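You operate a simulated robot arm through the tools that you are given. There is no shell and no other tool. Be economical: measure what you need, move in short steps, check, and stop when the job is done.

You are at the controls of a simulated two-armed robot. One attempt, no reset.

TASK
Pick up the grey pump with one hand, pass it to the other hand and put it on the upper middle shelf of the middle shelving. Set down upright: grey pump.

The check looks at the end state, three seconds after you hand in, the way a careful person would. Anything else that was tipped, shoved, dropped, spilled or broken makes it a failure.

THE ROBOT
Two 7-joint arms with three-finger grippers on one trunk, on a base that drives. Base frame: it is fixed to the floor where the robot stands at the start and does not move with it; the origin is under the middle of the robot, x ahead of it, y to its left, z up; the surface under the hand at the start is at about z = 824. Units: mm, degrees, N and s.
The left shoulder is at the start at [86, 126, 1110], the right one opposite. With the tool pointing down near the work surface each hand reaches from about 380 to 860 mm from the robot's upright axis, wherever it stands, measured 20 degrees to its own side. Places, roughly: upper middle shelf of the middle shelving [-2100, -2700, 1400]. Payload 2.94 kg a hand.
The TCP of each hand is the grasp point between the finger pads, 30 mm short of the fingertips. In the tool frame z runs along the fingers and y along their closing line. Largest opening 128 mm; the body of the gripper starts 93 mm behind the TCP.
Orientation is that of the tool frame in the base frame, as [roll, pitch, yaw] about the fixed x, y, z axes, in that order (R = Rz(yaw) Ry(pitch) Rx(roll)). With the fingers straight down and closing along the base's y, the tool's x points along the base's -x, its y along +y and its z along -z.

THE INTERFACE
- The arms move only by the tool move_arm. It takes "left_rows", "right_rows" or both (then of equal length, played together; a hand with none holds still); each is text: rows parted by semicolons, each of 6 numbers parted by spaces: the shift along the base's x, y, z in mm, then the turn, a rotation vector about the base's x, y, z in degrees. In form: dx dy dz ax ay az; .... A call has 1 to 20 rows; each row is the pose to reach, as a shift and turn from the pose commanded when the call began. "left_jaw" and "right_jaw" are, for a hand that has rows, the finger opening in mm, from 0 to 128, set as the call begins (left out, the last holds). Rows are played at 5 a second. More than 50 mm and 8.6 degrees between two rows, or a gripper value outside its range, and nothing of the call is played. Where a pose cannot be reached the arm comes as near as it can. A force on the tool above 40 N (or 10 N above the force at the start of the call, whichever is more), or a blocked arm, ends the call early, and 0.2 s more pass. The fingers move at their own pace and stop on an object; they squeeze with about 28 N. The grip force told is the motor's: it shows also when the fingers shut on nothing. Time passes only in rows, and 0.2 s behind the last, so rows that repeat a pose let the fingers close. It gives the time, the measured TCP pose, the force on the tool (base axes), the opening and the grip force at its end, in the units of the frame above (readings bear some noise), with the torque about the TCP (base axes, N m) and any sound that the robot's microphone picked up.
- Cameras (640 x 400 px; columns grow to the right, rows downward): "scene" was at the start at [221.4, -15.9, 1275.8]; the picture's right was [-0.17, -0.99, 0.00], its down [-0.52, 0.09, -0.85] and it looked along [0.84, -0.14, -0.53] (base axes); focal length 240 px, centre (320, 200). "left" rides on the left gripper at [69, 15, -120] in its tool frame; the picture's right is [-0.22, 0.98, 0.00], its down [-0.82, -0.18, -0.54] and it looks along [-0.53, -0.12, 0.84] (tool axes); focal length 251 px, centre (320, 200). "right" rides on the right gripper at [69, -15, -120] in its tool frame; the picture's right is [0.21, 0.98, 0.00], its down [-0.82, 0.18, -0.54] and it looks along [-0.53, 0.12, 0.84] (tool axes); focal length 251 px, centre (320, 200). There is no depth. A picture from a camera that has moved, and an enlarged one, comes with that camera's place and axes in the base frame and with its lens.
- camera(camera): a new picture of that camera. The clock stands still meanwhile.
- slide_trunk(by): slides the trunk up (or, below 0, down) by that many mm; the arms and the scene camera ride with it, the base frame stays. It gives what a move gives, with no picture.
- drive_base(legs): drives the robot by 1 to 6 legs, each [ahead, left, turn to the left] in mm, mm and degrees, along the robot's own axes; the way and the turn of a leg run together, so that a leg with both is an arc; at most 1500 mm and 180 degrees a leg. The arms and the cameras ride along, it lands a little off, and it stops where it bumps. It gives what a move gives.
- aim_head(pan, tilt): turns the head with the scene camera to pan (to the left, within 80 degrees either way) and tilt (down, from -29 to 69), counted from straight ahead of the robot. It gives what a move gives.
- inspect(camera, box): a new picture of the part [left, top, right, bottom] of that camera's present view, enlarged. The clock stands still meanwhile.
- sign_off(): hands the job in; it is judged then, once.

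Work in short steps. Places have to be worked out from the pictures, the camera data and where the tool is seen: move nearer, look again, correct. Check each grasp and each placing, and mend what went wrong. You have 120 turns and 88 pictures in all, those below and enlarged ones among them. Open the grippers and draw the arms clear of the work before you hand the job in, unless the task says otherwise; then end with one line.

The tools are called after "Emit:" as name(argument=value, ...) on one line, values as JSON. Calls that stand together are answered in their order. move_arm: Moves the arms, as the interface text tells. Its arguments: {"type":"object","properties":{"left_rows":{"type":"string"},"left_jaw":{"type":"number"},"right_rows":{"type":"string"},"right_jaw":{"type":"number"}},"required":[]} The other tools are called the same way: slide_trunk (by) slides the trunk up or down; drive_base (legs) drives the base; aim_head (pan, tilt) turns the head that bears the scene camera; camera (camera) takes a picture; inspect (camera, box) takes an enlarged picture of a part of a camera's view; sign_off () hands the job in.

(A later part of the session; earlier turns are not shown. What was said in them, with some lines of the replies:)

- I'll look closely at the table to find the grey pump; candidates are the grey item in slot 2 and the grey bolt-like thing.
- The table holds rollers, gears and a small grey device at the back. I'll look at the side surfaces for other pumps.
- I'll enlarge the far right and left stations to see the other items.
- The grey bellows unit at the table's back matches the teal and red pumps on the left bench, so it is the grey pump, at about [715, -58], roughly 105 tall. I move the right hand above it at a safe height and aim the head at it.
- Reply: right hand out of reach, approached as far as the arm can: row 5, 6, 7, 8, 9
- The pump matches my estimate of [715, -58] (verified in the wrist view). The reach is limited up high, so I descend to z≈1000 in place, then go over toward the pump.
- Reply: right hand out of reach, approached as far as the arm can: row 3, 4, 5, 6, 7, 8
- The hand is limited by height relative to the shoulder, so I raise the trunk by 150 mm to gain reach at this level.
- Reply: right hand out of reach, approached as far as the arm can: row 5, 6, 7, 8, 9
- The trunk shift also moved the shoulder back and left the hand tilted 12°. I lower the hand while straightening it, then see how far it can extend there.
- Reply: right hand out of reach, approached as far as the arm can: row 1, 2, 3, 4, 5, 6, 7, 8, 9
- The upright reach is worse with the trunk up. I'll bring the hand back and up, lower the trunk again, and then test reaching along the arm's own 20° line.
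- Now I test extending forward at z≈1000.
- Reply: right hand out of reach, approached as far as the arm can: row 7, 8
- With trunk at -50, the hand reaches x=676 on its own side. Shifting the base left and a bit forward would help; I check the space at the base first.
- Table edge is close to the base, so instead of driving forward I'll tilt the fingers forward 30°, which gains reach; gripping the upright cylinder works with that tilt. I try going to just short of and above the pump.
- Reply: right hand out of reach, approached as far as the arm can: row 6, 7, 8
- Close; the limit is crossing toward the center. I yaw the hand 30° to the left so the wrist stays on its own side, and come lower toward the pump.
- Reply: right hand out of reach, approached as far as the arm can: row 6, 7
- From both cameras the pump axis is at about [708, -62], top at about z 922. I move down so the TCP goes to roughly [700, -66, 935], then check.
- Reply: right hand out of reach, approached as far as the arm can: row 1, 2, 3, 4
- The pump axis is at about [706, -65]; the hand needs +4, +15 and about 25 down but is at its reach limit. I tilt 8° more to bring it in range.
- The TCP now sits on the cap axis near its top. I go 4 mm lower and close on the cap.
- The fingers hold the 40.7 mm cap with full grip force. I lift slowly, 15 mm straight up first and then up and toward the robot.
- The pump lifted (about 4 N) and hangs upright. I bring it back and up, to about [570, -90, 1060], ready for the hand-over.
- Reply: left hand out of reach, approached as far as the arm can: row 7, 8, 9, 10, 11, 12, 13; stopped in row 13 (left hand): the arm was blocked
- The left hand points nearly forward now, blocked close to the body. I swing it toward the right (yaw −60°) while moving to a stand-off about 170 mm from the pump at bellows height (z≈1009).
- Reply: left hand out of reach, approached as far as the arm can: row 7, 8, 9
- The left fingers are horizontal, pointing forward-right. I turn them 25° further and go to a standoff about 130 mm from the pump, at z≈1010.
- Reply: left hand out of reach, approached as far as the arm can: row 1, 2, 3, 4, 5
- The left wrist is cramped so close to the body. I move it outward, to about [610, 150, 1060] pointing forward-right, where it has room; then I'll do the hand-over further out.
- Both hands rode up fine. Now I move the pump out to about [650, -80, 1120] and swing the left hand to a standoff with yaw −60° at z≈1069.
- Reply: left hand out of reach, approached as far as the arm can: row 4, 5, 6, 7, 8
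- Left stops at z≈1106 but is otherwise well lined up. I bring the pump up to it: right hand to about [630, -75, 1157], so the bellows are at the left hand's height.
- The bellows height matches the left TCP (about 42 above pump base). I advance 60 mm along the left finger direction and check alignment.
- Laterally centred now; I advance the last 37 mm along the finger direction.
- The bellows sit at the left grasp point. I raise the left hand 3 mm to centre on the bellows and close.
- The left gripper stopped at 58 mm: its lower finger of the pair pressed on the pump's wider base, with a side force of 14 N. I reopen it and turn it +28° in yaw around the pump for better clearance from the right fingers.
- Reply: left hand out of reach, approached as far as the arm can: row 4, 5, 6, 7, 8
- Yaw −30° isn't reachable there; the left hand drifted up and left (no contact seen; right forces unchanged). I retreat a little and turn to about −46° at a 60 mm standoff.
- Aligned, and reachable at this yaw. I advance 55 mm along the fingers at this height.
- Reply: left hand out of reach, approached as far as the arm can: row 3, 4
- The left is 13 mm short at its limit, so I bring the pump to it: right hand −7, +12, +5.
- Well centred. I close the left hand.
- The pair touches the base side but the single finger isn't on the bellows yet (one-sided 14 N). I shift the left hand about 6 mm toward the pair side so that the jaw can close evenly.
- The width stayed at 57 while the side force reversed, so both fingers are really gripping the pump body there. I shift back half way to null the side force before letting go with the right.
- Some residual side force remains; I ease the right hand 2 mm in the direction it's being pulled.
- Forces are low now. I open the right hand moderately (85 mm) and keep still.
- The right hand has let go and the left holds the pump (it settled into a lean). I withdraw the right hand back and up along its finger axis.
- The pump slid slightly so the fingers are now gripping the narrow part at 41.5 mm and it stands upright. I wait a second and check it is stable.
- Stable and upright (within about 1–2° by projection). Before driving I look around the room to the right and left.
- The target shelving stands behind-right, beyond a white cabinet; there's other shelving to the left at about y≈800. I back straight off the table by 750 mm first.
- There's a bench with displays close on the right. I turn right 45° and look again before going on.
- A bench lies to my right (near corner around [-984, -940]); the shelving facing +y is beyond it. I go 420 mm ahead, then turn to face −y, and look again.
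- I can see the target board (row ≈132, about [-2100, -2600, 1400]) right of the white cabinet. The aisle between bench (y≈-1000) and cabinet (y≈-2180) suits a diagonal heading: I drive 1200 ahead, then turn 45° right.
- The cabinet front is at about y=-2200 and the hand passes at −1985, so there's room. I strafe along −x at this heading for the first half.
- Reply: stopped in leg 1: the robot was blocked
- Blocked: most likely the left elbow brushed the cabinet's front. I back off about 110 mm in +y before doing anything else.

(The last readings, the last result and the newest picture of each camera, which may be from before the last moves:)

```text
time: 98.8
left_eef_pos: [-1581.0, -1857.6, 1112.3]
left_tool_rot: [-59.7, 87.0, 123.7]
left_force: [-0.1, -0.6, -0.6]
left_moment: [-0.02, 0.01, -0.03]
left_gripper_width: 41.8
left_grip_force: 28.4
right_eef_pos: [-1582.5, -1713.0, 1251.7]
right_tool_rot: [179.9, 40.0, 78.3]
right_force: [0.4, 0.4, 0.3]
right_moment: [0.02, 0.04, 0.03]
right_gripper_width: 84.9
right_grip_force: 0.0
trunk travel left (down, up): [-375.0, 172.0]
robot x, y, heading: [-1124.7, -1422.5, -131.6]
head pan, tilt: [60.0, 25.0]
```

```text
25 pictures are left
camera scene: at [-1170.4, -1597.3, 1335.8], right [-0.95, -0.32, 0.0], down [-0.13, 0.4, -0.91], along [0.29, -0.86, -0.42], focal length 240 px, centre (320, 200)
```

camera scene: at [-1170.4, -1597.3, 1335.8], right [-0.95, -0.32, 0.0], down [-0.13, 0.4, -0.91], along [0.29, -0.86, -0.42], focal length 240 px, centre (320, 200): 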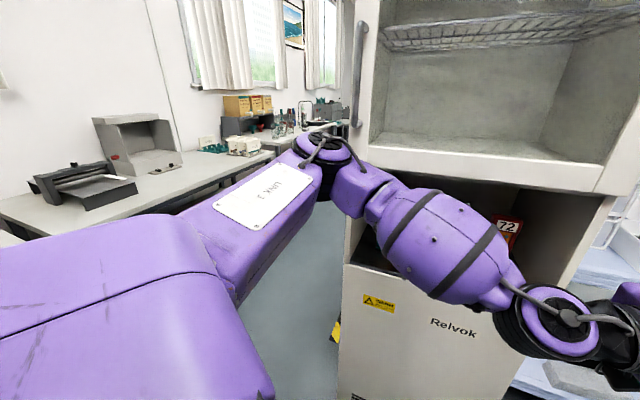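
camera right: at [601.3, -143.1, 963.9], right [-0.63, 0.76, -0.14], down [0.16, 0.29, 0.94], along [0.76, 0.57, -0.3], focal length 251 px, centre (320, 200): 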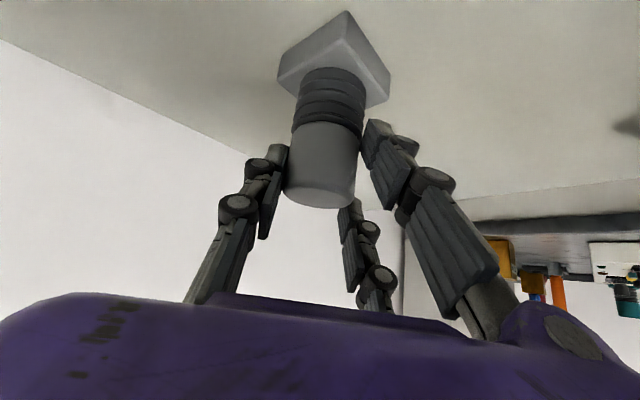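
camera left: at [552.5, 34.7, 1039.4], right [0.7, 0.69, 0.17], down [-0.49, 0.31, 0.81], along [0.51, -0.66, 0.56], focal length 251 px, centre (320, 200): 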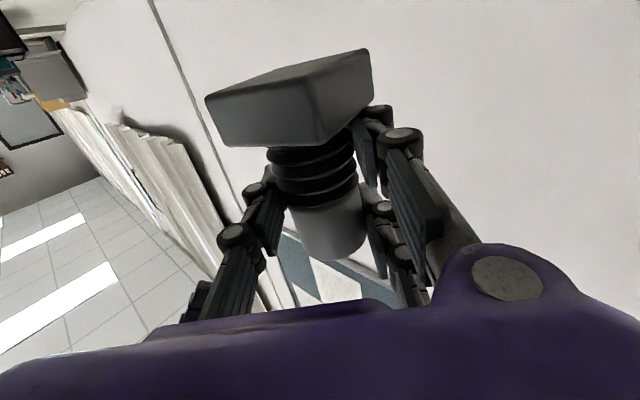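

Clear again; the elbow had been next to the cabinet door handle. I continue strafing −x 800 mm with this extra clearance.

Emit:
drive_base(legs=[[531, -598, 0]])

Emit:
aim_head(pan=25, tilt=5)

Emit:
camera(camera="scene")

```text
time: 104.4
left_eef_pos: [-2361.0, -1872.7, 1112.3]
left_tool_rot: [-59.8, 87.0, 124.2]
left_force: [-0.7, 0.3, -0.3]
left_moment: [0.03, 0.0, -0.02]
left_gripper_width: 41.5
left_grip_force: 28.1
right_eef_pos: [-2366.8, -1727.7, 1250.5]
right_tool_rot: [179.9, 40.0, 79.0]
right_force: [-0.6, -0.6, -0.6]
right_moment: [-0.02, -0.03, 0.0]
right_gripper_width: 85.4
right_grip_force: 0.1
trunk travel left (down, up): [-375.0, 172.0]
robot x, y, heading: [-1912.1, -1428.7, -130.9]
head pan, tilt: [60.0, 25.0]
```

```text
time: 105.4
left_eef_pos: [-2362.4, -1872.0, 1113.3]
left_tool_rot: [-59.9, 87.1, 124.0]
left_force: [-0.2, 0.0, 0.2]
left_moment: [-0.04, -0.04, 0.01]
left_gripper_width: 41.7
left_grip_force: 28.3
right_eef_pos: [-2366.3, -1729.5, 1252.0]
right_tool_rot: [180.0, 40.0, 79.0]
right_force: [-0.2, 0.1, -0.2]
right_moment: [0.01, 0.0, -0.04]
right_gripper_width: 85.1
right_grip_force: 0.0
trunk travel left (down, up): [-375.0, 172.0]
robot x, y, heading: [-1908.1, -1431.1, -130.8]
head pan, tilt: [25.0, 5.0]
```

```text
24 pictures are left
camera scene: at [-2009.8, -1609.7, 1368.1], right [-0.96, 0.27, 0.0], down [0.02, 0.08, -1.0], along [-0.27, -0.96, -0.09], focal length 240 px, centre (320, 200)
```

scene: 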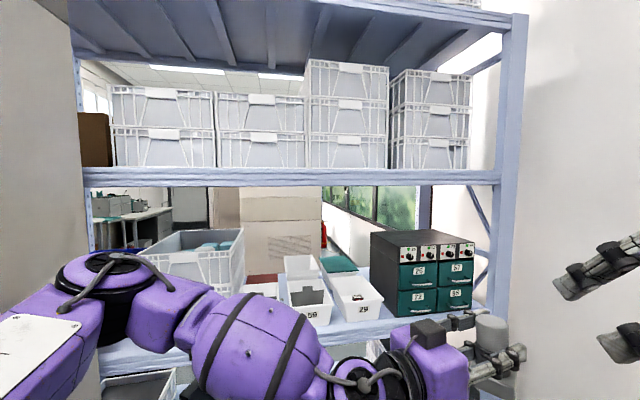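

The crate shelf's front edge computes to z≈1400, so that's the upper-middle shelf, but I'm viewing it from slightly below. I raise the trunk fully to see the board surface and free space.

Emit:
slide_trunk(by=165)

Emit:
camera(camera="scene")

```text
time: 107.3
left_eef_pos: [-2311.8, -1813.2, 1476.9]
left_tool_rot: [36.6, 71.2, -140.0]
left_force: [0.0, -0.2, -4.5]
left_moment: [0.0, 0.05, -0.07]
left_gripper_width: 41.8
left_grip_force: 28.0
right_eef_pos: [-2367.2, -1729.2, 1414.7]
right_tool_rot: [179.8, 39.9, 79.0]
right_force: [-1.0, 0.5, -0.1]
right_moment: [0.0, 0.02, -0.03]
right_gripper_width: 84.9
right_grip_force: 0.0
trunk travel left (down, up): [-540.0, 7.0]
robot x, y, heading: [-1909.3, -1430.8, -131.0]
head pan, tilt: [25.0, 5.0]
```

```text
23 pictures are left
camera scene: at [-1940.8, -1529.8, 1552.1], right [-0.96, 0.27, 0.0], down [0.02, 0.08, -1.0], along [-0.27, -0.96, -0.09], focal length 240 px, centre (320, 200)
```

scene: 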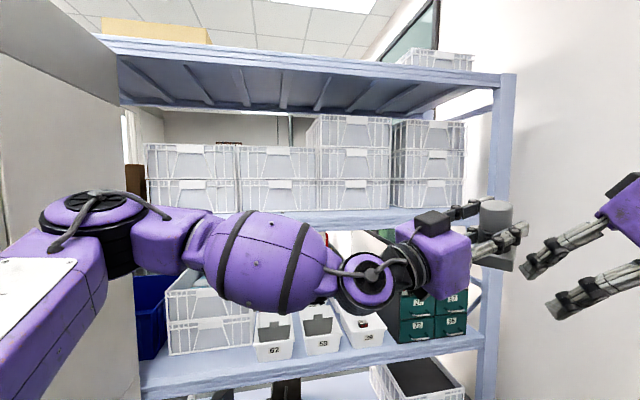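

The left arm was near its limit and got re-posed (hand now pitched up 15°), but it still holds the pump (4.5 N). I zoom on the shelf to see how far back the crates sit.

Emit:
inspect(camera="scene", box=[320, 130, 520, 255])

Emit:
inspect(camera="scene", box=[110, 130, 330, 267])

```text
3.20 times, centred on (420, 192) of scene
camera zoom: at [-1940.8, -1529.8, 1552.1], right [-0.96, 0.27, 0.0], down [0.02, 0.08, -1.0], along [-0.27, -0.96, -0.09], focal length 767 px, centre (0, 224)
```

zoom: 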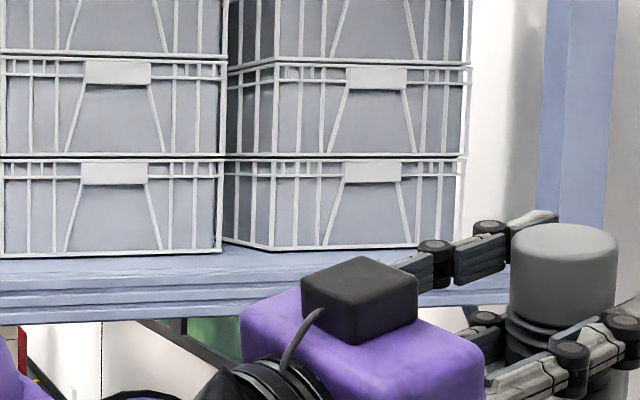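

```text
2.91 times, centred on (220, 198) of scene
camera zoom: at [-1940.8, -1529.8, 1552.1], right [-0.96, 0.27, 0.0], down [0.02, 0.08, -1.0], along [-0.27, -0.96, -0.09], focal length 697 px, centre (611, 204)
```

zoom: 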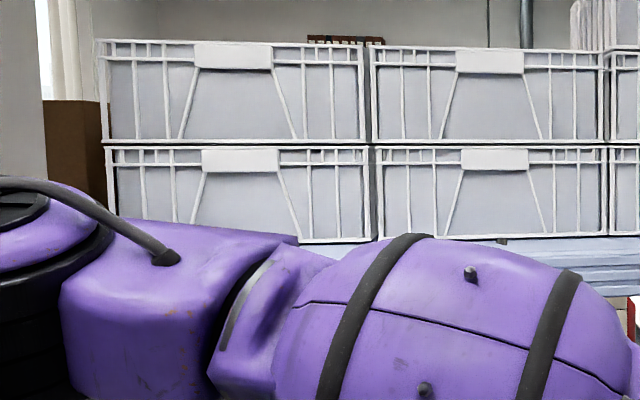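

There's about 300 mm of free board in front of the crates (edge y≈-2360 to -2410, crates at ≈-2650). I turn to face the shelf (heading −90°) and shift 300 mm right, still well back from it.

Emit:
drive_base(legs=[[0, 0, 41], [0, -300, 0]])

Emit:
aim_head(pan=10, tilt=20)

Emit:
camera(camera="scene")

```text
time: 112.4
left_eef_pos: [-2267.6, -1974.8, 1479.1]
left_tool_rot: [36.6, 71.0, -100.2]
left_force: [0.0, -0.2, -3.5]
left_moment: [0.04, -0.01, -0.03]
left_gripper_width: 41.6
left_grip_force: 28.4
right_eef_pos: [-2365.7, -1946.0, 1418.0]
right_tool_rot: [-179.9, 40.0, 118.7]
right_force: [0.9, -0.6, -0.3]
right_moment: [-0.01, -0.02, -0.02]
right_gripper_width: 85.0
right_grip_force: 0.0
trunk travel left (down, up): [-540.0, 7.0]
robot x, y, heading: [-2204.9, -1428.4, -91.1]
head pan, tilt: [25.0, 5.0]
```

```text
time: 113.1
left_eef_pos: [-2268.0, -1974.5, 1477.9]
left_tool_rot: [36.7, 71.1, -100.3]
left_force: [0.7, 0.8, -2.4]
left_moment: [0.0, -0.01, -0.01]
left_gripper_width: 41.3
left_grip_force: 28.2
right_eef_pos: [-2365.2, -1945.5, 1417.2]
right_tool_rot: [179.9, 40.0, 118.8]
right_force: [0.0, 0.8, -0.4]
right_moment: [0.01, 0.01, -0.02]
right_gripper_width: 84.9
right_grip_force: 0.1
trunk travel left (down, up): [-540.0, 7.0]
robot x, y, heading: [-2204.9, -1429.7, -91.1]
head pan, tilt: [10.0, 20.0]
```

```text
20 pictures are left
camera scene: at [-2187.7, -1530.6, 1528.1], right [-0.99, -0.15, 0.0], down [-0.05, 0.34, -0.94], along [0.15, -0.93, -0.34], focal length 240 px, centre (320, 200)
```

scene: 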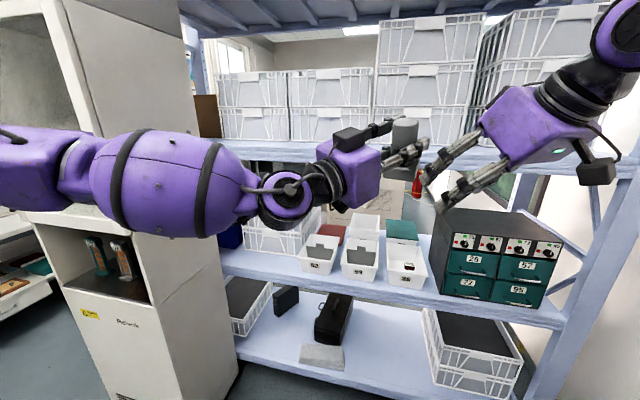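

Now I clear the right hand away to the side, and at the same time re-pose the left hand: level, pointing straight at the shelf, pump upright (rotation of 50° computed from the poses), at about [-2096, -2030, 1490].

Emit:
move_arm(left_rows="21 -7 1 2.3 1 5.8; 43 -14 3 4.65 1.9 11.6; 64 -21 4 7 2.9 17.4; 86 -28 6 9.3 3.85 23.15; 107 -34 7 11.6 4.8 28.9; 129 -41 9 13.95 5.8 34.7; 150 -48 10 16.3 6.7 40.5; 172 -55 12 18.6 7.7 46.3; 172 -55 12 18.6 7.7 46.3", right_rows="-20 10 0 0 0 0; -40 20 0 0 0 0; -60 30 0 0 0 0; -80 40 0 0 0 0; -100 50 0 0 0 0; -120 60 0 0 0 0; -140 60 0 0 0 0; -150 60 0 0 0 0; -150 60 0 0 0 0")

Emit:
camera(camera="scene")

```text
time: 115.1
left_eef_pos: [-2094.6, -2030.0, 1490.7]
left_tool_rot: [-60.6, 86.9, -150.1]
left_force: [0.2, 0.2, -3.3]
left_moment: [0.03, 0.01, -0.04]
left_gripper_width: 41.5
left_grip_force: 28.1
right_eef_pos: [-2514.1, -1886.0, 1417.1]
right_tool_rot: [179.9, 40.0, 118.8]
right_force: [0.5, -0.8, -0.6]
right_moment: [0.0, -0.03, 0.03]
right_gripper_width: 85.1
right_grip_force: 0.1
trunk travel left (down, up): [-540.0, 7.0]
robot x, y, heading: [-2206.0, -1426.7, -91.2]
head pan, tilt: [10.0, 20.0]
```

```text
19 pictures are left
camera scene: at [-2187.1, -1530.6, 1528.0], right [-0.99, -0.15, 0.0], down [-0.05, 0.34, -0.94], along [0.14, -0.93, -0.34], focal length 240 px, centre (320, 200)
```

scene: 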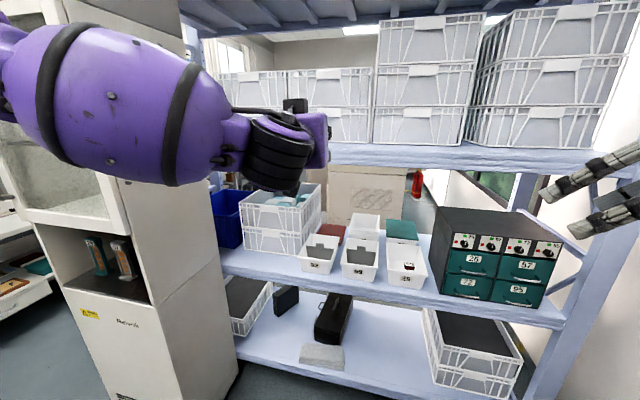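

Pose reached precisely. I check the pump with the left camera, and zoom on the board edge.

Emit:
camera(camera="left")

Emit:
inspect(camera="scene", box=[320, 100, 480, 200])

```text
18 pictures are left
camera left: at [-2084.8, -1911.5, 1418.2], right [0.99, 0.02, 0.17], down [-0.15, 0.56, 0.81], along [-0.08, -0.83, 0.56], focal length 251 px, centre (320, 200)
```

left: 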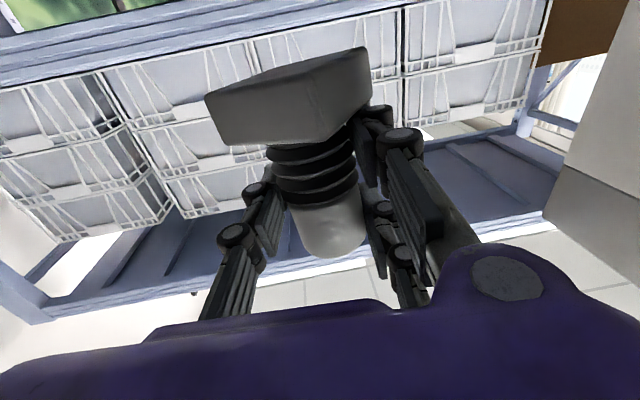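

```text
4.00 times, centred on (400, 150) of scene
camera zoom: at [-2187.1, -1530.6, 1528.0], right [-0.99, -0.15, 0.0], down [-0.05, 0.34, -0.94], along [0.14, -0.93, -0.34], focal length 958 px, centre (0, 400)
```

zoom: 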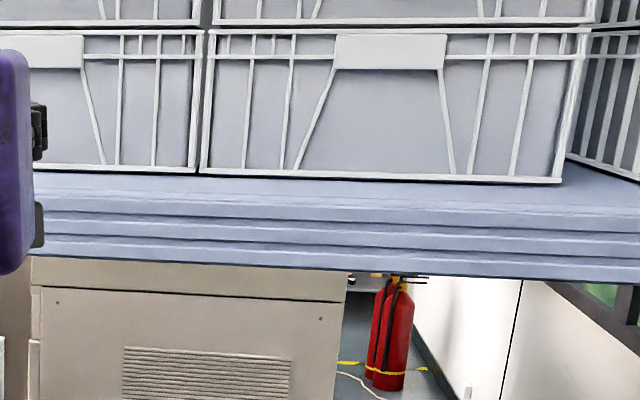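

I zoom the left camera on the board's edge, since that view is almost level with it and gives its height accurately.

Emit:
inspect(camera="left", box=[60, 0, 220, 100])

```text
4.00 times, centred on (140, 50) of left
camera zoom: at [-2084.8, -1911.5, 1418.2], right [0.99, 0.02, 0.17], down [-0.15, 0.56, 0.81], along [-0.08, -0.83, 0.56], focal length 1006 px, centre (1040, 800)
```

zoom: 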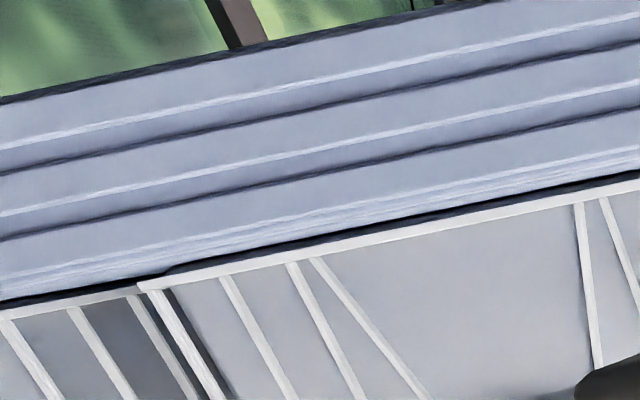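

Estimates: board top z≈1405, edge y≈-2380 (±40), crates at y≈-2550. I want the edge better, so I check what the right hand camera sees from the side.

Emit:
camera(camera="right")

```text
15 pictures are left
camera right: at [-2590.8, -1779.5, 1464.3], right [0.78, 0.62, -0.14], down [0.29, -0.16, 0.94], along [0.56, -0.77, -0.3], focal length 251 px, centre (320, 200)
```

right: 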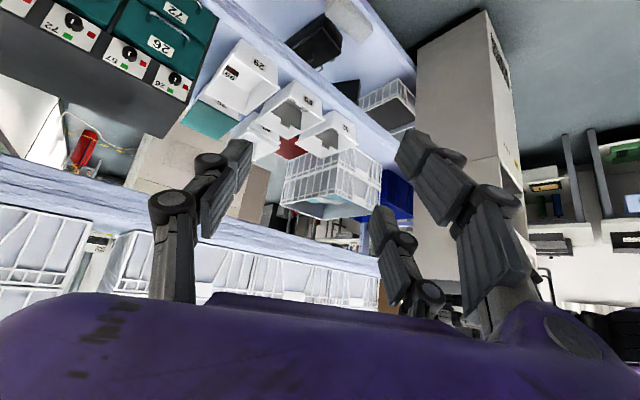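

Board face isn't resolvable from here; the relation of pump to edge will be clearest when they are close together. I raise the left hand 30 mm, then drive 330 mm ahead so the pump is just above the board's front edge.

Emit:
move_arm(left_rows="0 0 15 0 0 0; 0 0 30 0 0 0; 0 0 30 0 0 0")

Emit:
drive_base(legs=[[330, 0, 1]])

Emit:
camera(camera="right")

```text
time: 115.9
left_eef_pos: [-2095.4, -2029.6, 1521.8]
left_tool_rot: [-60.7, 86.9, -150.2]
left_force: [-0.8, -0.4, -3.9]
left_moment: [-0.02, 0.02, 0.03]
left_gripper_width: 41.7
left_grip_force: 27.6
right_eef_pos: [-2515.2, -1886.6, 1416.2]
right_tool_rot: [179.9, 40.0, 118.8]
right_force: [0.1, 0.2, 0.2]
right_moment: [0.03, 0.01, 0.0]
right_gripper_width: 85.1
right_grip_force: 0.0
trunk travel left (down, up): [-540.0, 7.0]
robot x, y, heading: [-2205.7, -1426.6, -90.9]
head pan, tilt: [10.0, 20.0]
```

```text
time: 118.1
left_eef_pos: [-2091.4, -2348.7, 1523.9]
left_tool_rot: [-57.7, 86.8, -146.5]
left_force: [-0.6, -0.6, -3.3]
left_moment: [0.05, 0.01, -0.01]
left_gripper_width: 41.8
left_grip_force: 28.1
right_eef_pos: [-2513.5, -2211.0, 1417.5]
right_tool_rot: [-180.0, 40.1, 119.6]
right_force: [0.3, 0.2, 0.1]
right_moment: [-0.02, -0.03, -0.05]
right_gripper_width: 85.1
right_grip_force: 0.0
trunk travel left (down, up): [-540.0, 7.0]
robot x, y, heading: [-2208.6, -1745.3, -90.4]
head pan, tilt: [10.0, 20.0]
```

```text
14 pictures are left
camera right: at [-2590.3, -2105.4, 1465.2], right [0.77, 0.63, -0.14], down [0.3, -0.15, 0.94], along [0.57, -0.76, -0.3], focal length 251 px, centre (320, 200)
```

right: 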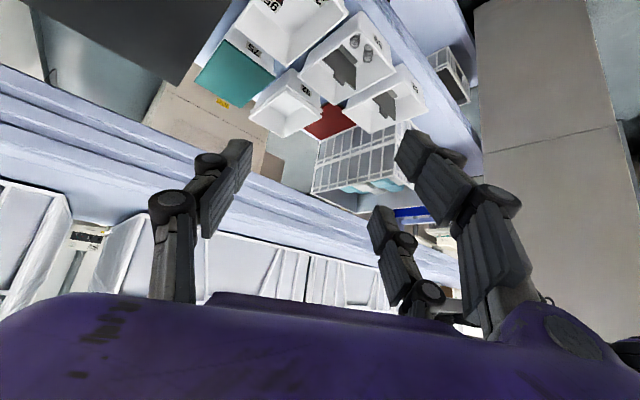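

The right camera looks too low and is blocked by its own palm. I raise the right hand 170 mm and turn it 25° toward the left hand for a side view.

Emit:
move_arm(right_rows="0 10 35 0 0 5; 0 20 70 0 0 10; 0 30 105 0 0 15; 0 40 140 0 0 20; 0 40 170 0 0 25; 0 40 170 0 0 25")

Emit:
camera(camera="right")

```text
time: 119.5
left_eef_pos: [-2093.6, -2350.4, 1522.2]
left_tool_rot: [-60.1, 87.0, -148.9]
left_force: [-0.4, -0.3, -3.5]
left_moment: [-0.01, -0.02, 0.0]
left_gripper_width: 41.5
left_grip_force: 27.6
right_eef_pos: [-2514.3, -2168.9, 1587.4]
right_tool_rot: [179.9, 40.0, 144.6]
right_force: [-0.2, -0.7, -0.1]
right_moment: [0.01, -0.01, 0.02]
right_gripper_width: 85.1
right_grip_force: 0.1
trunk travel left (down, up): [-540.0, 7.0]
robot x, y, heading: [-2209.4, -1748.6, -90.2]
head pan, tilt: [10.0, 20.0]
```

```text
13 pictures are left
camera right: at [-2628.1, -2108.0, 1634.5], right [0.43, 0.89, -0.14], down [0.33, -0.02, 0.94], along [0.84, -0.45, -0.3], focal length 251 px, centre (320, 200)
```

right: 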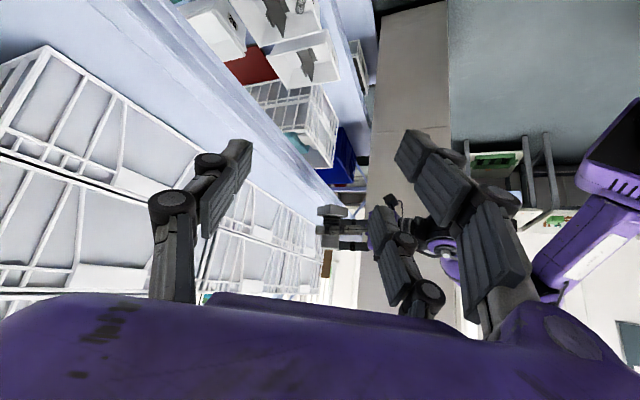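

Now I see the board surface strip and the pump. I zoom in.

Emit:
inspect(camera="right", box=[60, 20, 400, 260])

```text
1.67 times, centred on (230, 140) of right
camera zoom: at [-2628.1, -2108.0, 1634.5], right [0.43, 0.89, -0.14], down [0.33, -0.02, 0.94], along [0.84, -0.45, -0.3], focal length 419 px, centre (470, 300)
```

zoom: 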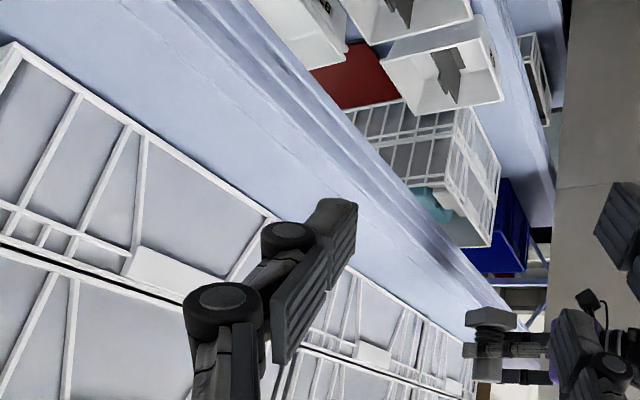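

From this view: board edge y≈-2400, crates at ≈-2575, so I'll put the pump centre at y≈-2465. I drive 75 mm further ahead first.

Emit:
drive_base(legs=[[75, 0, 0]])

```text
time: 120.5
left_eef_pos: [-2091.1, -2414.9, 1527.8]
left_tool_rot: [-53.2, 86.6, -141.8]
left_force: [0.6, 1.1, -3.6]
left_moment: [0.06, -0.01, 0.03]
left_gripper_width: 41.3
left_grip_force: 28.0
right_eef_pos: [-2511.3, -2235.5, 1590.6]
right_tool_rot: [-179.6, 40.3, 145.1]
right_force: [0.2, 1.0, 0.4]
right_moment: [-0.06, 0.05, -0.05]
right_gripper_width: 85.2
right_grip_force: 0.2
trunk travel left (down, up): [-540.0, 7.0]
robot x, y, heading: [-2209.5, -1820.7, -90.2]
head pan, tilt: [10.0, 20.0]
```

Now the left hand goes 46 mm forward and down to about z 1490 (pump base ≈1433), still above the board.

Emit:
move_arm(left_rows="0 -15 -8 0 0 0; 0 -30 -16 0 0 0; 0 -46 -30 0 0 0; 0 -46 -30 0 0 0; 0 -46 -30 0 0 0")

Emit:
inspect(camera="right", box=[200, 100, 440, 260])

```text
time: 121.7
left_eef_pos: [-2090.1, -2465.9, 1492.6]
left_tool_rot: [-57.1, 86.8, -145.7]
left_force: [-0.9, 0.9, -2.6]
left_moment: [0.01, -0.03, 0.01]
left_gripper_width: 41.6
left_grip_force: 28.0
right_eef_pos: [-2512.5, -2239.7, 1587.8]
right_tool_rot: [-179.9, 40.1, 144.8]
right_force: [0.0, -0.6, 0.1]
right_moment: [0.01, 0.01, -0.01]
right_gripper_width: 85.0
right_grip_force: 0.1
trunk travel left (down, up): [-540.0, 7.0]
robot x, y, heading: [-2209.1, -1819.5, -90.5]
head pan, tilt: [10.0, 20.0]
```

```text
2.50 times, centred on (320, 180) of right
camera zoom: at [-2627.5, -2178.1, 1635.7], right [0.43, 0.89, -0.14], down [0.33, -0.01, 0.94], along [0.84, -0.45, -0.3], focal length 629 px, centre (320, 250)
```

zoom: 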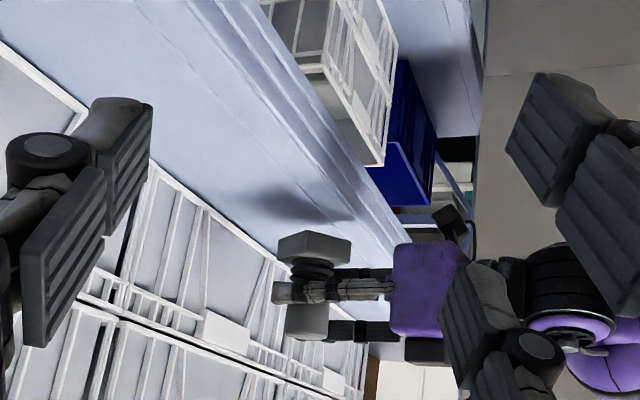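

The view shows the pump upright, above the free strip, its shadow inside the board edge. I lower 18 mm, then in small steps watching the force.

Emit:
move_arm(left_rows="0 0 -6 0 0 0; 0 0 -12 0 0 0; 0 0 -18 0 0 0; 0 0 -18 0 0 0")

Emit:
inspect(camera="right", box=[240, 130, 400, 250])

```text
time: 122.7
left_eef_pos: [-2085.6, -2467.9, 1476.7]
left_tool_rot: [-58.8, 86.9, -147.4]
left_force: [0.3, 0.0, -2.6]
left_moment: [0.0, -0.03, -0.02]
left_gripper_width: 41.5
left_grip_force: 28.4
left hand out of reach, approached as far as the arm can: row 3, 4
right_eef_pos: [-2512.6, -2242.0, 1587.5]
right_tool_rot: [-180.0, 40.0, 144.8]
right_force: [0.5, 0.4, 0.4]
right_moment: [0.0, 0.01, -0.02]
right_gripper_width: 85.3
right_grip_force: 0.1
trunk travel left (down, up): [-540.0, 7.0]
robot x, y, heading: [-2209.3, -1820.0, -90.4]
head pan, tilt: [10.0, 20.0]
```

```text
3.33 times, centred on (320, 190) of right
camera zoom: at [-2627.3, -2179.9, 1635.0], right [0.43, 0.89, -0.14], down [0.33, -0.01, 0.94], along [0.84, -0.45, -0.3], focal length 838 px, centre (320, 233)
```

zoom: 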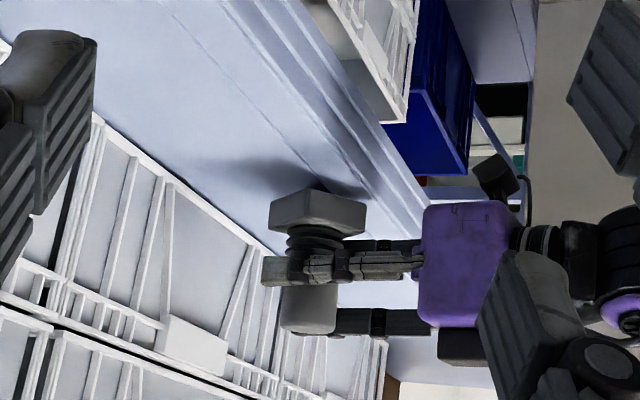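

The left arm meets a limit just below z 1476, so I back it up 8 mm to a comfortable pose and do the final lowering with the trunk.

Emit:
move_arm(left_rows="0 0 8 0 0 0; 0 0 8 0 0 0")

Emit:
slide_trunk(by=-10)

```text
time: 123.3
left_eef_pos: [-2087.3, -2468.5, 1484.2]
left_tool_rot: [-59.3, 86.8, -147.9]
left_force: [-1.3, 0.0, -2.7]
left_moment: [0.02, 0.02, 0.02]
left_gripper_width: 41.6
left_grip_force: 28.1
right_eef_pos: [-2511.5, -2242.4, 1587.3]
right_tool_rot: [-180.0, 40.0, 144.7]
right_force: [0.0, 0.5, 0.0]
right_moment: [0.0, -0.05, -0.03]
right_gripper_width: 84.9
right_grip_force: 0.1
trunk travel left (down, up): [-540.0, 7.0]
robot x, y, heading: [-2210.4, -1823.0, -90.4]
head pan, tilt: [10.0, 20.0]
```

```text
time: 123.9
left_eef_pos: [-2085.1, -2468.6, 1473.7]
left_tool_rot: [-59.7, 87.0, -148.4]
left_force: [-0.1, -0.9, -2.8]
left_moment: [0.03, -0.02, -0.01]
left_gripper_width: 41.5
left_grip_force: 28.4
right_eef_pos: [-2513.0, -2243.3, 1577.4]
right_tool_rot: [179.9, 40.1, 144.6]
right_force: [0.6, 0.7, -0.1]
right_moment: [-0.01, -0.04, 0.0]
right_gripper_width: 85.0
right_grip_force: 0.1
trunk travel left (down, up): [-530.0, 17.0]
robot x, y, heading: [-2212.2, -1816.5, -90.2]
head pan, tilt: [10.0, 20.0]
```

Works well. I lower the trunk in small steps, watching the vertical force.

Emit:
slide_trunk(by=-7)

Emit:
slide_trunk(by=-4)

Emit:
inspect(camera="right", box=[260, 140, 400, 240])

```text
time: 124.5
left_eef_pos: [-2085.7, -2467.6, 1467.6]
left_tool_rot: [-57.2, 86.7, -145.8]
left_force: [-0.5, -2.3, 3.9]
left_moment: [-0.21, -0.23, -0.12]
left_gripper_width: 41.5
left_grip_force: 27.9
right_eef_pos: [-2513.1, -2241.7, 1571.1]
right_tool_rot: [180.0, 40.1, 144.7]
right_force: [-0.1, 1.0, -0.6]
right_moment: [0.0, -0.01, -0.01]
right_gripper_width: 85.0
right_grip_force: 0.2
trunk travel left (down, up): [-523.0, 24.0]
robot x, y, heading: [-2213.2, -1820.9, -90.5]
head pan, tilt: [10.0, 20.0]
```

```text
time: 125.0
left_eef_pos: [-2086.1, -2466.8, 1467.6]
left_tool_rot: [-52.3, 86.5, -141.0]
left_force: [0.4, -8.8, 22.3]
left_moment: [-0.07, -0.41, -0.12]
left_gripper_width: 41.8
left_grip_force: 28.1
right_eef_pos: [-2512.8, -2241.8, 1566.2]
right_tool_rot: [-180.0, 40.2, 144.6]
right_force: [0.5, -0.5, 0.0]
right_moment: [0.0, 0.03, 0.01]
right_gripper_width: 84.9
right_grip_force: 0.1
trunk travel left (down, up): [-519.0, 28.0]
robot x, y, heading: [-2211.7, -1819.4, -90.3]
head pan, tilt: [10.0, 20.0]
```

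```text
4.00 times, centred on (330, 190) of right
camera zoom: at [-2627.7, -2179.2, 1614.5], right [0.43, 0.89, -0.14], down [0.33, -0.01, 0.94], along [0.84, -0.45, -0.3], focal length 1006 px, centre (280, 240)
```

zoom: 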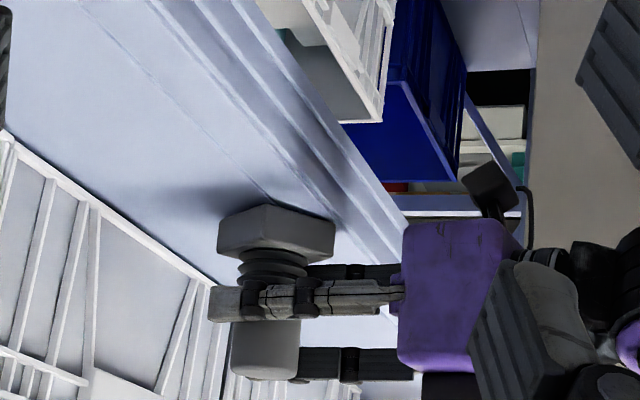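

The base has touched the board (22 N), but it's close to the front edge; the image shows ≈48 mm between the hand's camera box and the board edge, so I can go deeper. I lift 10 mm and move 28 mm further in.

Emit:
slide_trunk(by=12)

Emit:
move_arm(left_rows="0 -8 0 0 0 0; 0 -16 0 0 0 0; 0 -28 0 0 0 0; 0 -28 0 0 0 0; 0 -28 0 0 0 0")

Emit:
inspect(camera="right", box=[260, 140, 400, 240])

```text
time: 125.6
left_eef_pos: [-2085.2, -2468.3, 1471.4]
left_tool_rot: [-65.1, 87.1, -153.7]
left_force: [0.0, 0.3, -3.6]
left_moment: [0.02, 0.01, -0.02]
left_gripper_width: 41.5
left_grip_force: 28.0
right_eef_pos: [-2511.5, -2241.7, 1576.2]
right_tool_rot: [-180.0, 40.0, 144.7]
right_force: [0.6, 0.2, 0.7]
right_moment: [0.01, 0.01, 0.01]
right_gripper_width: 85.0
right_grip_force: 0.0
trunk travel left (down, up): [-531.0, 16.0]
robot x, y, heading: [-2209.0, -1822.2, -90.3]
head pan, tilt: [10.0, 20.0]
```

```text
time: 126.8
left_eef_pos: [-2083.6, -2492.4, 1474.4]
left_tool_rot: [-58.8, 86.7, -147.3]
left_force: [-0.3, -0.5, -3.3]
left_moment: [0.04, 0.02, -0.01]
left_gripper_width: 41.4
left_grip_force: 28.4
right_eef_pos: [-2513.1, -2242.9, 1579.1]
right_tool_rot: [180.0, 40.2, 144.7]
right_force: [-0.4, -0.3, -0.5]
right_moment: [0.04, 0.02, -0.02]
right_gripper_width: 85.1
right_grip_force: 0.0
trunk travel left (down, up): [-531.0, 16.0]
robot x, y, heading: [-2207.7, -1818.1, -90.4]
head pan, tilt: [10.0, 20.0]
```

```text
4.00 times, centred on (330, 190) of right
camera zoom: at [-2627.3, -2179.9, 1626.0], right [0.43, 0.89, -0.14], down [0.33, -0.01, 0.94], along [0.84, -0.45, -0.3], focal length 1006 px, centre (280, 240)
```

zoom: 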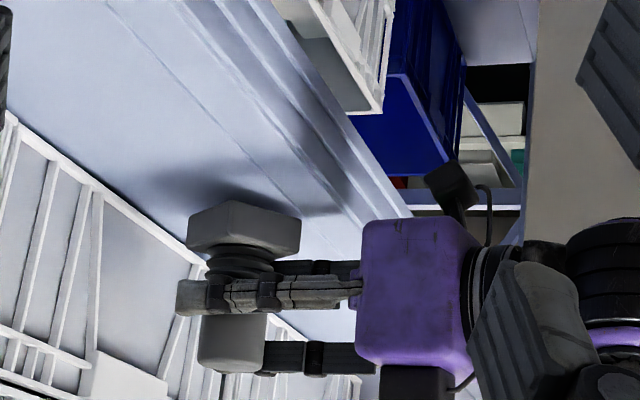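

Good: the base is now clearly inside the edge with free space to the crates. I lower with the trunk in small steps.

Emit:
slide_trunk(by=-5)

Emit:
slide_trunk(by=-2)

```text
time: 127.3
left_eef_pos: [-2086.0, -2497.3, 1468.3]
left_tool_rot: [-59.9, 87.0, -148.6]
left_force: [-0.2, -0.4, -3.9]
left_moment: [0.05, 0.01, 0.01]
left_gripper_width: 41.4
left_grip_force: 27.9
right_eef_pos: [-2513.4, -2241.8, 1572.5]
right_tool_rot: [-180.0, 40.0, 144.8]
right_force: [0.2, 0.4, 0.3]
right_moment: [0.01, 0.02, -0.03]
right_gripper_width: 84.9
right_grip_force: 0.1
trunk travel left (down, up): [-526.0, 21.0]
robot x, y, heading: [-2206.3, -1823.0, -90.4]
head pan, tilt: [10.0, 20.0]
```

```text
time: 127.8
left_eef_pos: [-2086.1, -2496.3, 1466.2]
left_tool_rot: [-59.3, 86.8, -148.0]
left_force: [0.3, -1.3, -1.0]
left_moment: [-0.05, -0.09, -0.03]
left_gripper_width: 41.6
left_grip_force: 28.2
right_eef_pos: [-2512.4, -2242.6, 1572.6]
right_tool_rot: [180.0, 40.1, 144.8]
right_force: [0.3, 0.6, -0.2]
right_moment: [0.0, -0.02, 0.0]
right_gripper_width: 85.0
right_grip_force: 0.0
trunk travel left (down, up): [-524.0, 23.0]
robot x, y, heading: [-2211.2, -1823.0, -90.4]
head pan, tilt: [10.0, 20.0]
```

The weight is transferring (−3.9 → −1.0 N). One more 1.5 mm, then I open.

Emit:
slide_trunk(by=-1.5)

Emit:
move_arm(left_rows="0 0 0 0 0 0; 0 0 0 0 0 0; 0 0 0 0 0 0; 0 0 0 0 0 0", left_jaw=110)

Emit:
inspect(camera="right", box=[260, 140, 400, 240])

```text
time: 128.3
left_eef_pos: [-2085.8, -2495.6, 1468.1]
left_tool_rot: [-56.7, 86.8, -145.4]
left_force: [-0.7, -2.6, 3.3]
left_moment: [-0.27, -0.25, -0.07]
left_gripper_width: 41.7
left_grip_force: 28.1
right_eef_pos: [-2513.1, -2243.3, 1569.8]
right_tool_rot: [-180.0, 40.1, 144.7]
right_force: [-0.9, -0.2, -0.3]
right_moment: [-0.01, -0.01, -0.01]
right_gripper_width: 85.2
right_grip_force: 0.0
trunk travel left (down, up): [-523.0, 25.0]
robot x, y, heading: [-2211.1, -1818.6, -90.2]
head pan, tilt: [10.0, 20.0]
```

```text
time: 129.3
left_eef_pos: [-2088.3, -2494.7, 1468.1]
left_tool_rot: [-55.3, 86.8, -143.9]
left_force: [-2.9, -2.8, 11.4]
left_moment: [-0.04, -0.55, -0.09]
left_gripper_width: 106.6
left_grip_force: 0.0
right_eef_pos: [-2513.6, -2241.4, 1570.8]
right_tool_rot: [180.0, 40.1, 144.8]
right_force: [-0.6, -0.1, 0.6]
right_moment: [-0.01, 0.02, 0.01]
right_gripper_width: 84.9
right_grip_force: 0.1
trunk travel left (down, up): [-523.0, 25.0]
robot x, y, heading: [-2213.0, -1823.3, -90.1]
head pan, tilt: [10.0, 20.0]
```

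```text
4.00 times, centred on (330, 190) of right
camera zoom: at [-2628.2, -2178.7, 1617.7], right [0.43, 0.89, -0.14], down [0.33, -0.01, 0.94], along [0.84, -0.45, -0.3], focal length 1006 px, centre (280, 240)
```

zoom: 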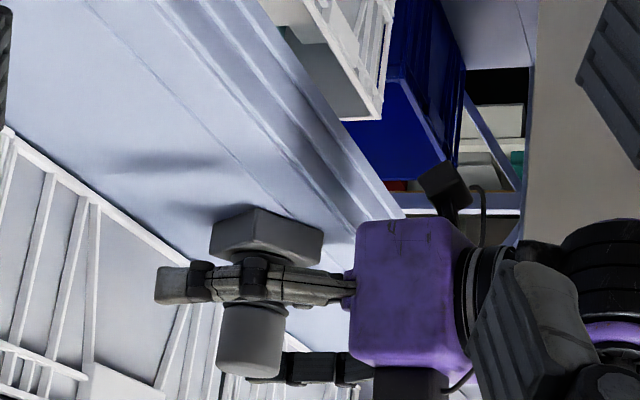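

The pump stands upright, released, but the hand feels 11 N upward, likely touching something below. I raise the hand slightly (6 mm) and recheck before withdrawing.

Emit:
move_arm(left_rows="0 0 3 0 0 0; 0 0 6 0 0 0; 0 0 6 0 0 0")

Emit:
camera(camera="left")

```text
time: 130.2
left_eef_pos: [-2086.1, -2494.6, 1471.5]
left_tool_rot: [-60.0, 86.9, -148.6]
left_force: [-0.2, 0.3, -0.4]
left_moment: [0.02, 0.02, 0.0]
left_gripper_width: 109.9
left_grip_force: 0.1
right_eef_pos: [-2512.9, -2242.5, 1570.9]
right_tool_rot: [-180.0, 40.1, 144.8]
right_force: [-0.1, 1.3, -0.6]
right_moment: [0.0, -0.03, -0.03]
right_gripper_width: 85.1
right_grip_force: 0.0
trunk travel left (down, up): [-523.0, 25.0]
robot x, y, heading: [-2210.9, -1821.2, -90.0]
head pan, tilt: [10.0, 20.0]
```

```text
6 pictures are left
camera left: at [-2076.8, -2376.7, 1398.7], right [0.99, 0.03, 0.17], down [-0.16, 0.56, 0.81], along [-0.07, -0.83, 0.56], focal length 251 px, centre (320, 200)
```

left: 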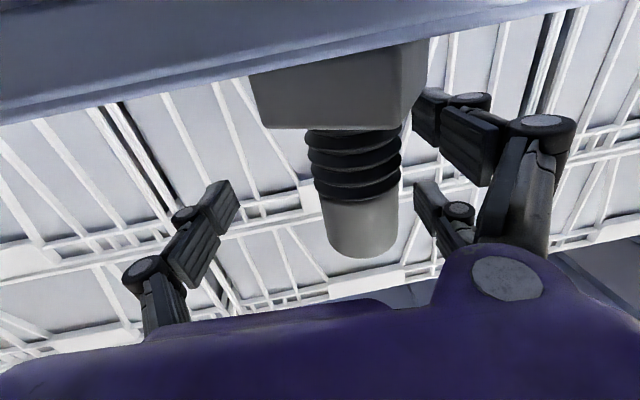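

Free now (0 N) and the pump stands on the board. The pair finger is close to its base, so I open fully and shift 9 mm toward that side, then pull back 40 mm slowly.

Emit:
move_arm(left_rows="0 0 0 0 0 0; 0 0 0 0 0 0; 5 0 0 0 0 0; 9 0 0 0 0 0; 9 10 0 0 0 0; 9 25 0 0 0 0; 9 40 0 0 0 0; 9 40 0 0 0 0", left_jaw=128)

Emit:
camera(camera="left")

```text
time: 131.9
left_eef_pos: [-2074.7, -2457.0, 1471.7]
left_tool_rot: [-58.8, 86.7, -147.5]
left_force: [-0.3, 1.2, -0.4]
left_moment: [-0.01, -0.02, -0.01]
left_gripper_width: 127.9
left_grip_force: 0.2
right_eef_pos: [-2513.1, -2243.5, 1570.0]
right_tool_rot: [180.0, 40.0, 144.7]
right_force: [0.1, 0.1, -0.3]
right_moment: [0.0, 0.04, 0.03]
right_gripper_width: 84.9
right_grip_force: 0.1
trunk travel left (down, up): [-523.0, 25.0]
robot x, y, heading: [-2210.1, -1820.0, -90.3]
head pan, tilt: [10.0, 20.0]
```

```text
5 pictures are left
camera left: at [-2065.7, -2338.4, 1398.5], right [0.99, 0.03, 0.17], down [-0.16, 0.56, 0.81], along [-0.07, -0.83, 0.56], focal length 251 px, centre (320, 200)
```

left: 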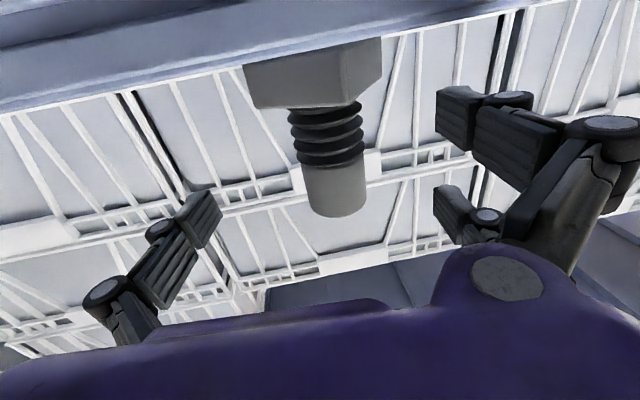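

The pump stands upright, untouched, with ample clearance to both sides. I drive the robot straight back 400 mm to clear both arms, then check from the scene camera.

Emit:
drive_base(legs=[[-300, 0, 0]])

Emit:
move_arm(left_rows="30 0 -20 0 0 0; 70 0 -40 0 0 0; 110 0 -60 0 0 0; 150 0 -80 0 0 0; 150 0 -80 0 0 0")

Emit:
camera(camera="scene")

Emit:
camera(camera="right")

```text
time: 134.0
left_eef_pos: [-2075.9, -2161.3, 1469.7]
left_tool_rot: [-60.4, 87.0, -149.2]
left_force: [-0.5, -0.8, 0.4]
left_moment: [-0.05, 0.03, -0.03]
left_gripper_width: 128.2
left_grip_force: 0.0
right_eef_pos: [-2511.3, -1947.2, 1569.2]
right_tool_rot: [179.9, 40.0, 144.6]
right_force: [0.2, 0.2, 0.4]
right_moment: [0.05, -0.01, 0.02]
right_gripper_width: 85.0
right_grip_force: 0.0
trunk travel left (down, up): [-523.0, 25.0]
robot x, y, heading: [-2206.2, -1522.1, -90.7]
head pan, tilt: [10.0, 20.0]
```

```text
time: 135.2
left_eef_pos: [-1926.0, -2162.3, 1391.8]
left_tool_rot: [-58.4, 86.9, -147.2]
left_force: [-0.2, -0.3, -0.1]
left_moment: [0.0, 0.01, 0.01]
left_gripper_width: 128.1
left_grip_force: 0.0
right_eef_pos: [-2512.9, -1943.8, 1569.4]
right_tool_rot: [179.9, 40.2, 144.7]
right_force: [-0.5, -0.8, -0.6]
right_moment: [0.01, -0.02, 0.01]
right_gripper_width: 85.0
right_grip_force: 0.0
trunk travel left (down, up): [-523.0, 25.0]
robot x, y, heading: [-2207.8, -1524.5, -90.5]
head pan, tilt: [10.0, 20.0]
```

```text
4 pictures are left
camera scene: at [-2190.2, -1649.6, 1510.7], right [-0.99, -0.17, 0.0], down [-0.06, 0.34, -0.94], along [0.16, -0.93, -0.34], focal length 240 px, centre (320, 200)
```

scene: 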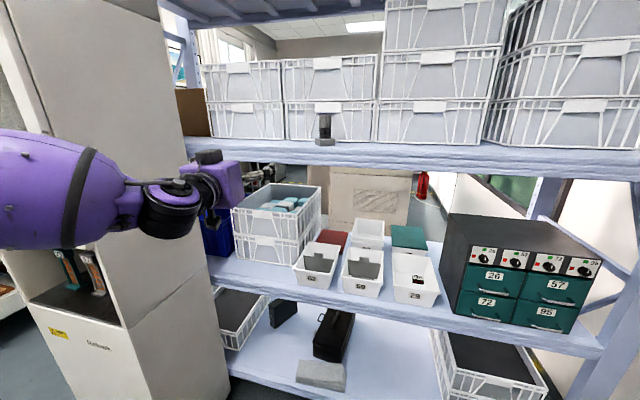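

```text
3 pictures are left
camera right: at [-2627.1, -1882.3, 1617.0], right [0.43, 0.89, -0.14], down [0.33, -0.02, 0.94], along [0.84, -0.45, -0.3], focal length 251 px, centre (320, 200)
```

right: 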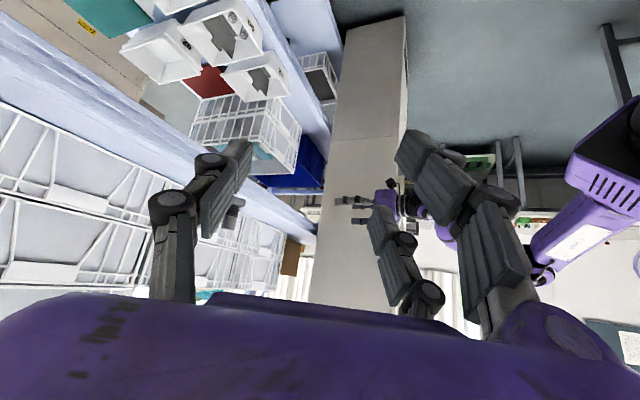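

The scene shows the pump on the shelf at column 325; I zoom in to confirm it stands fully on the board.

Emit:
inspect(camera="scene", box=[280, 90, 380, 180])

```text
4.44 times, centred on (330, 135) of scene
camera zoom: at [-2190.2, -1649.6, 1510.7], right [-0.99, -0.17, 0.0], down [-0.06, 0.34, -0.94], along [0.16, -0.93, -0.34], focal length 1065 px, centre (276, 489)
```

zoom: 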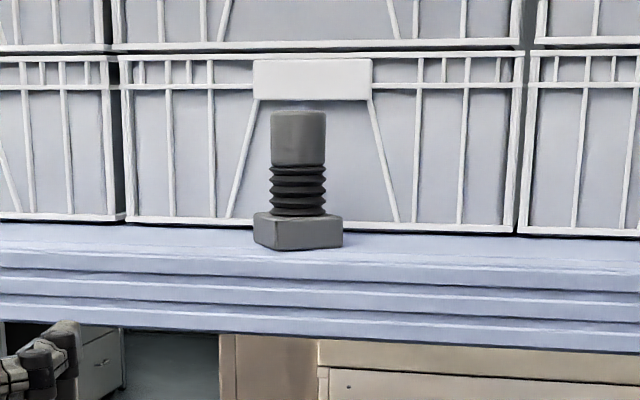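

The pump stands upright on the upper middle shelf, fully behind the board's edge and clear of the crates, and both hands are empty and clear, so I hand in.

Emit:
sign_off()

```text
The job is handed in.
```

The grey pump was picked up with the right hand, passed to the left, and stands upright on the upper middle shelf of the middle shelving. On the way the base was blocked once, probably by the left elbow touching the front of the white cabinet; I backed off and saw nothing moved or tipped.
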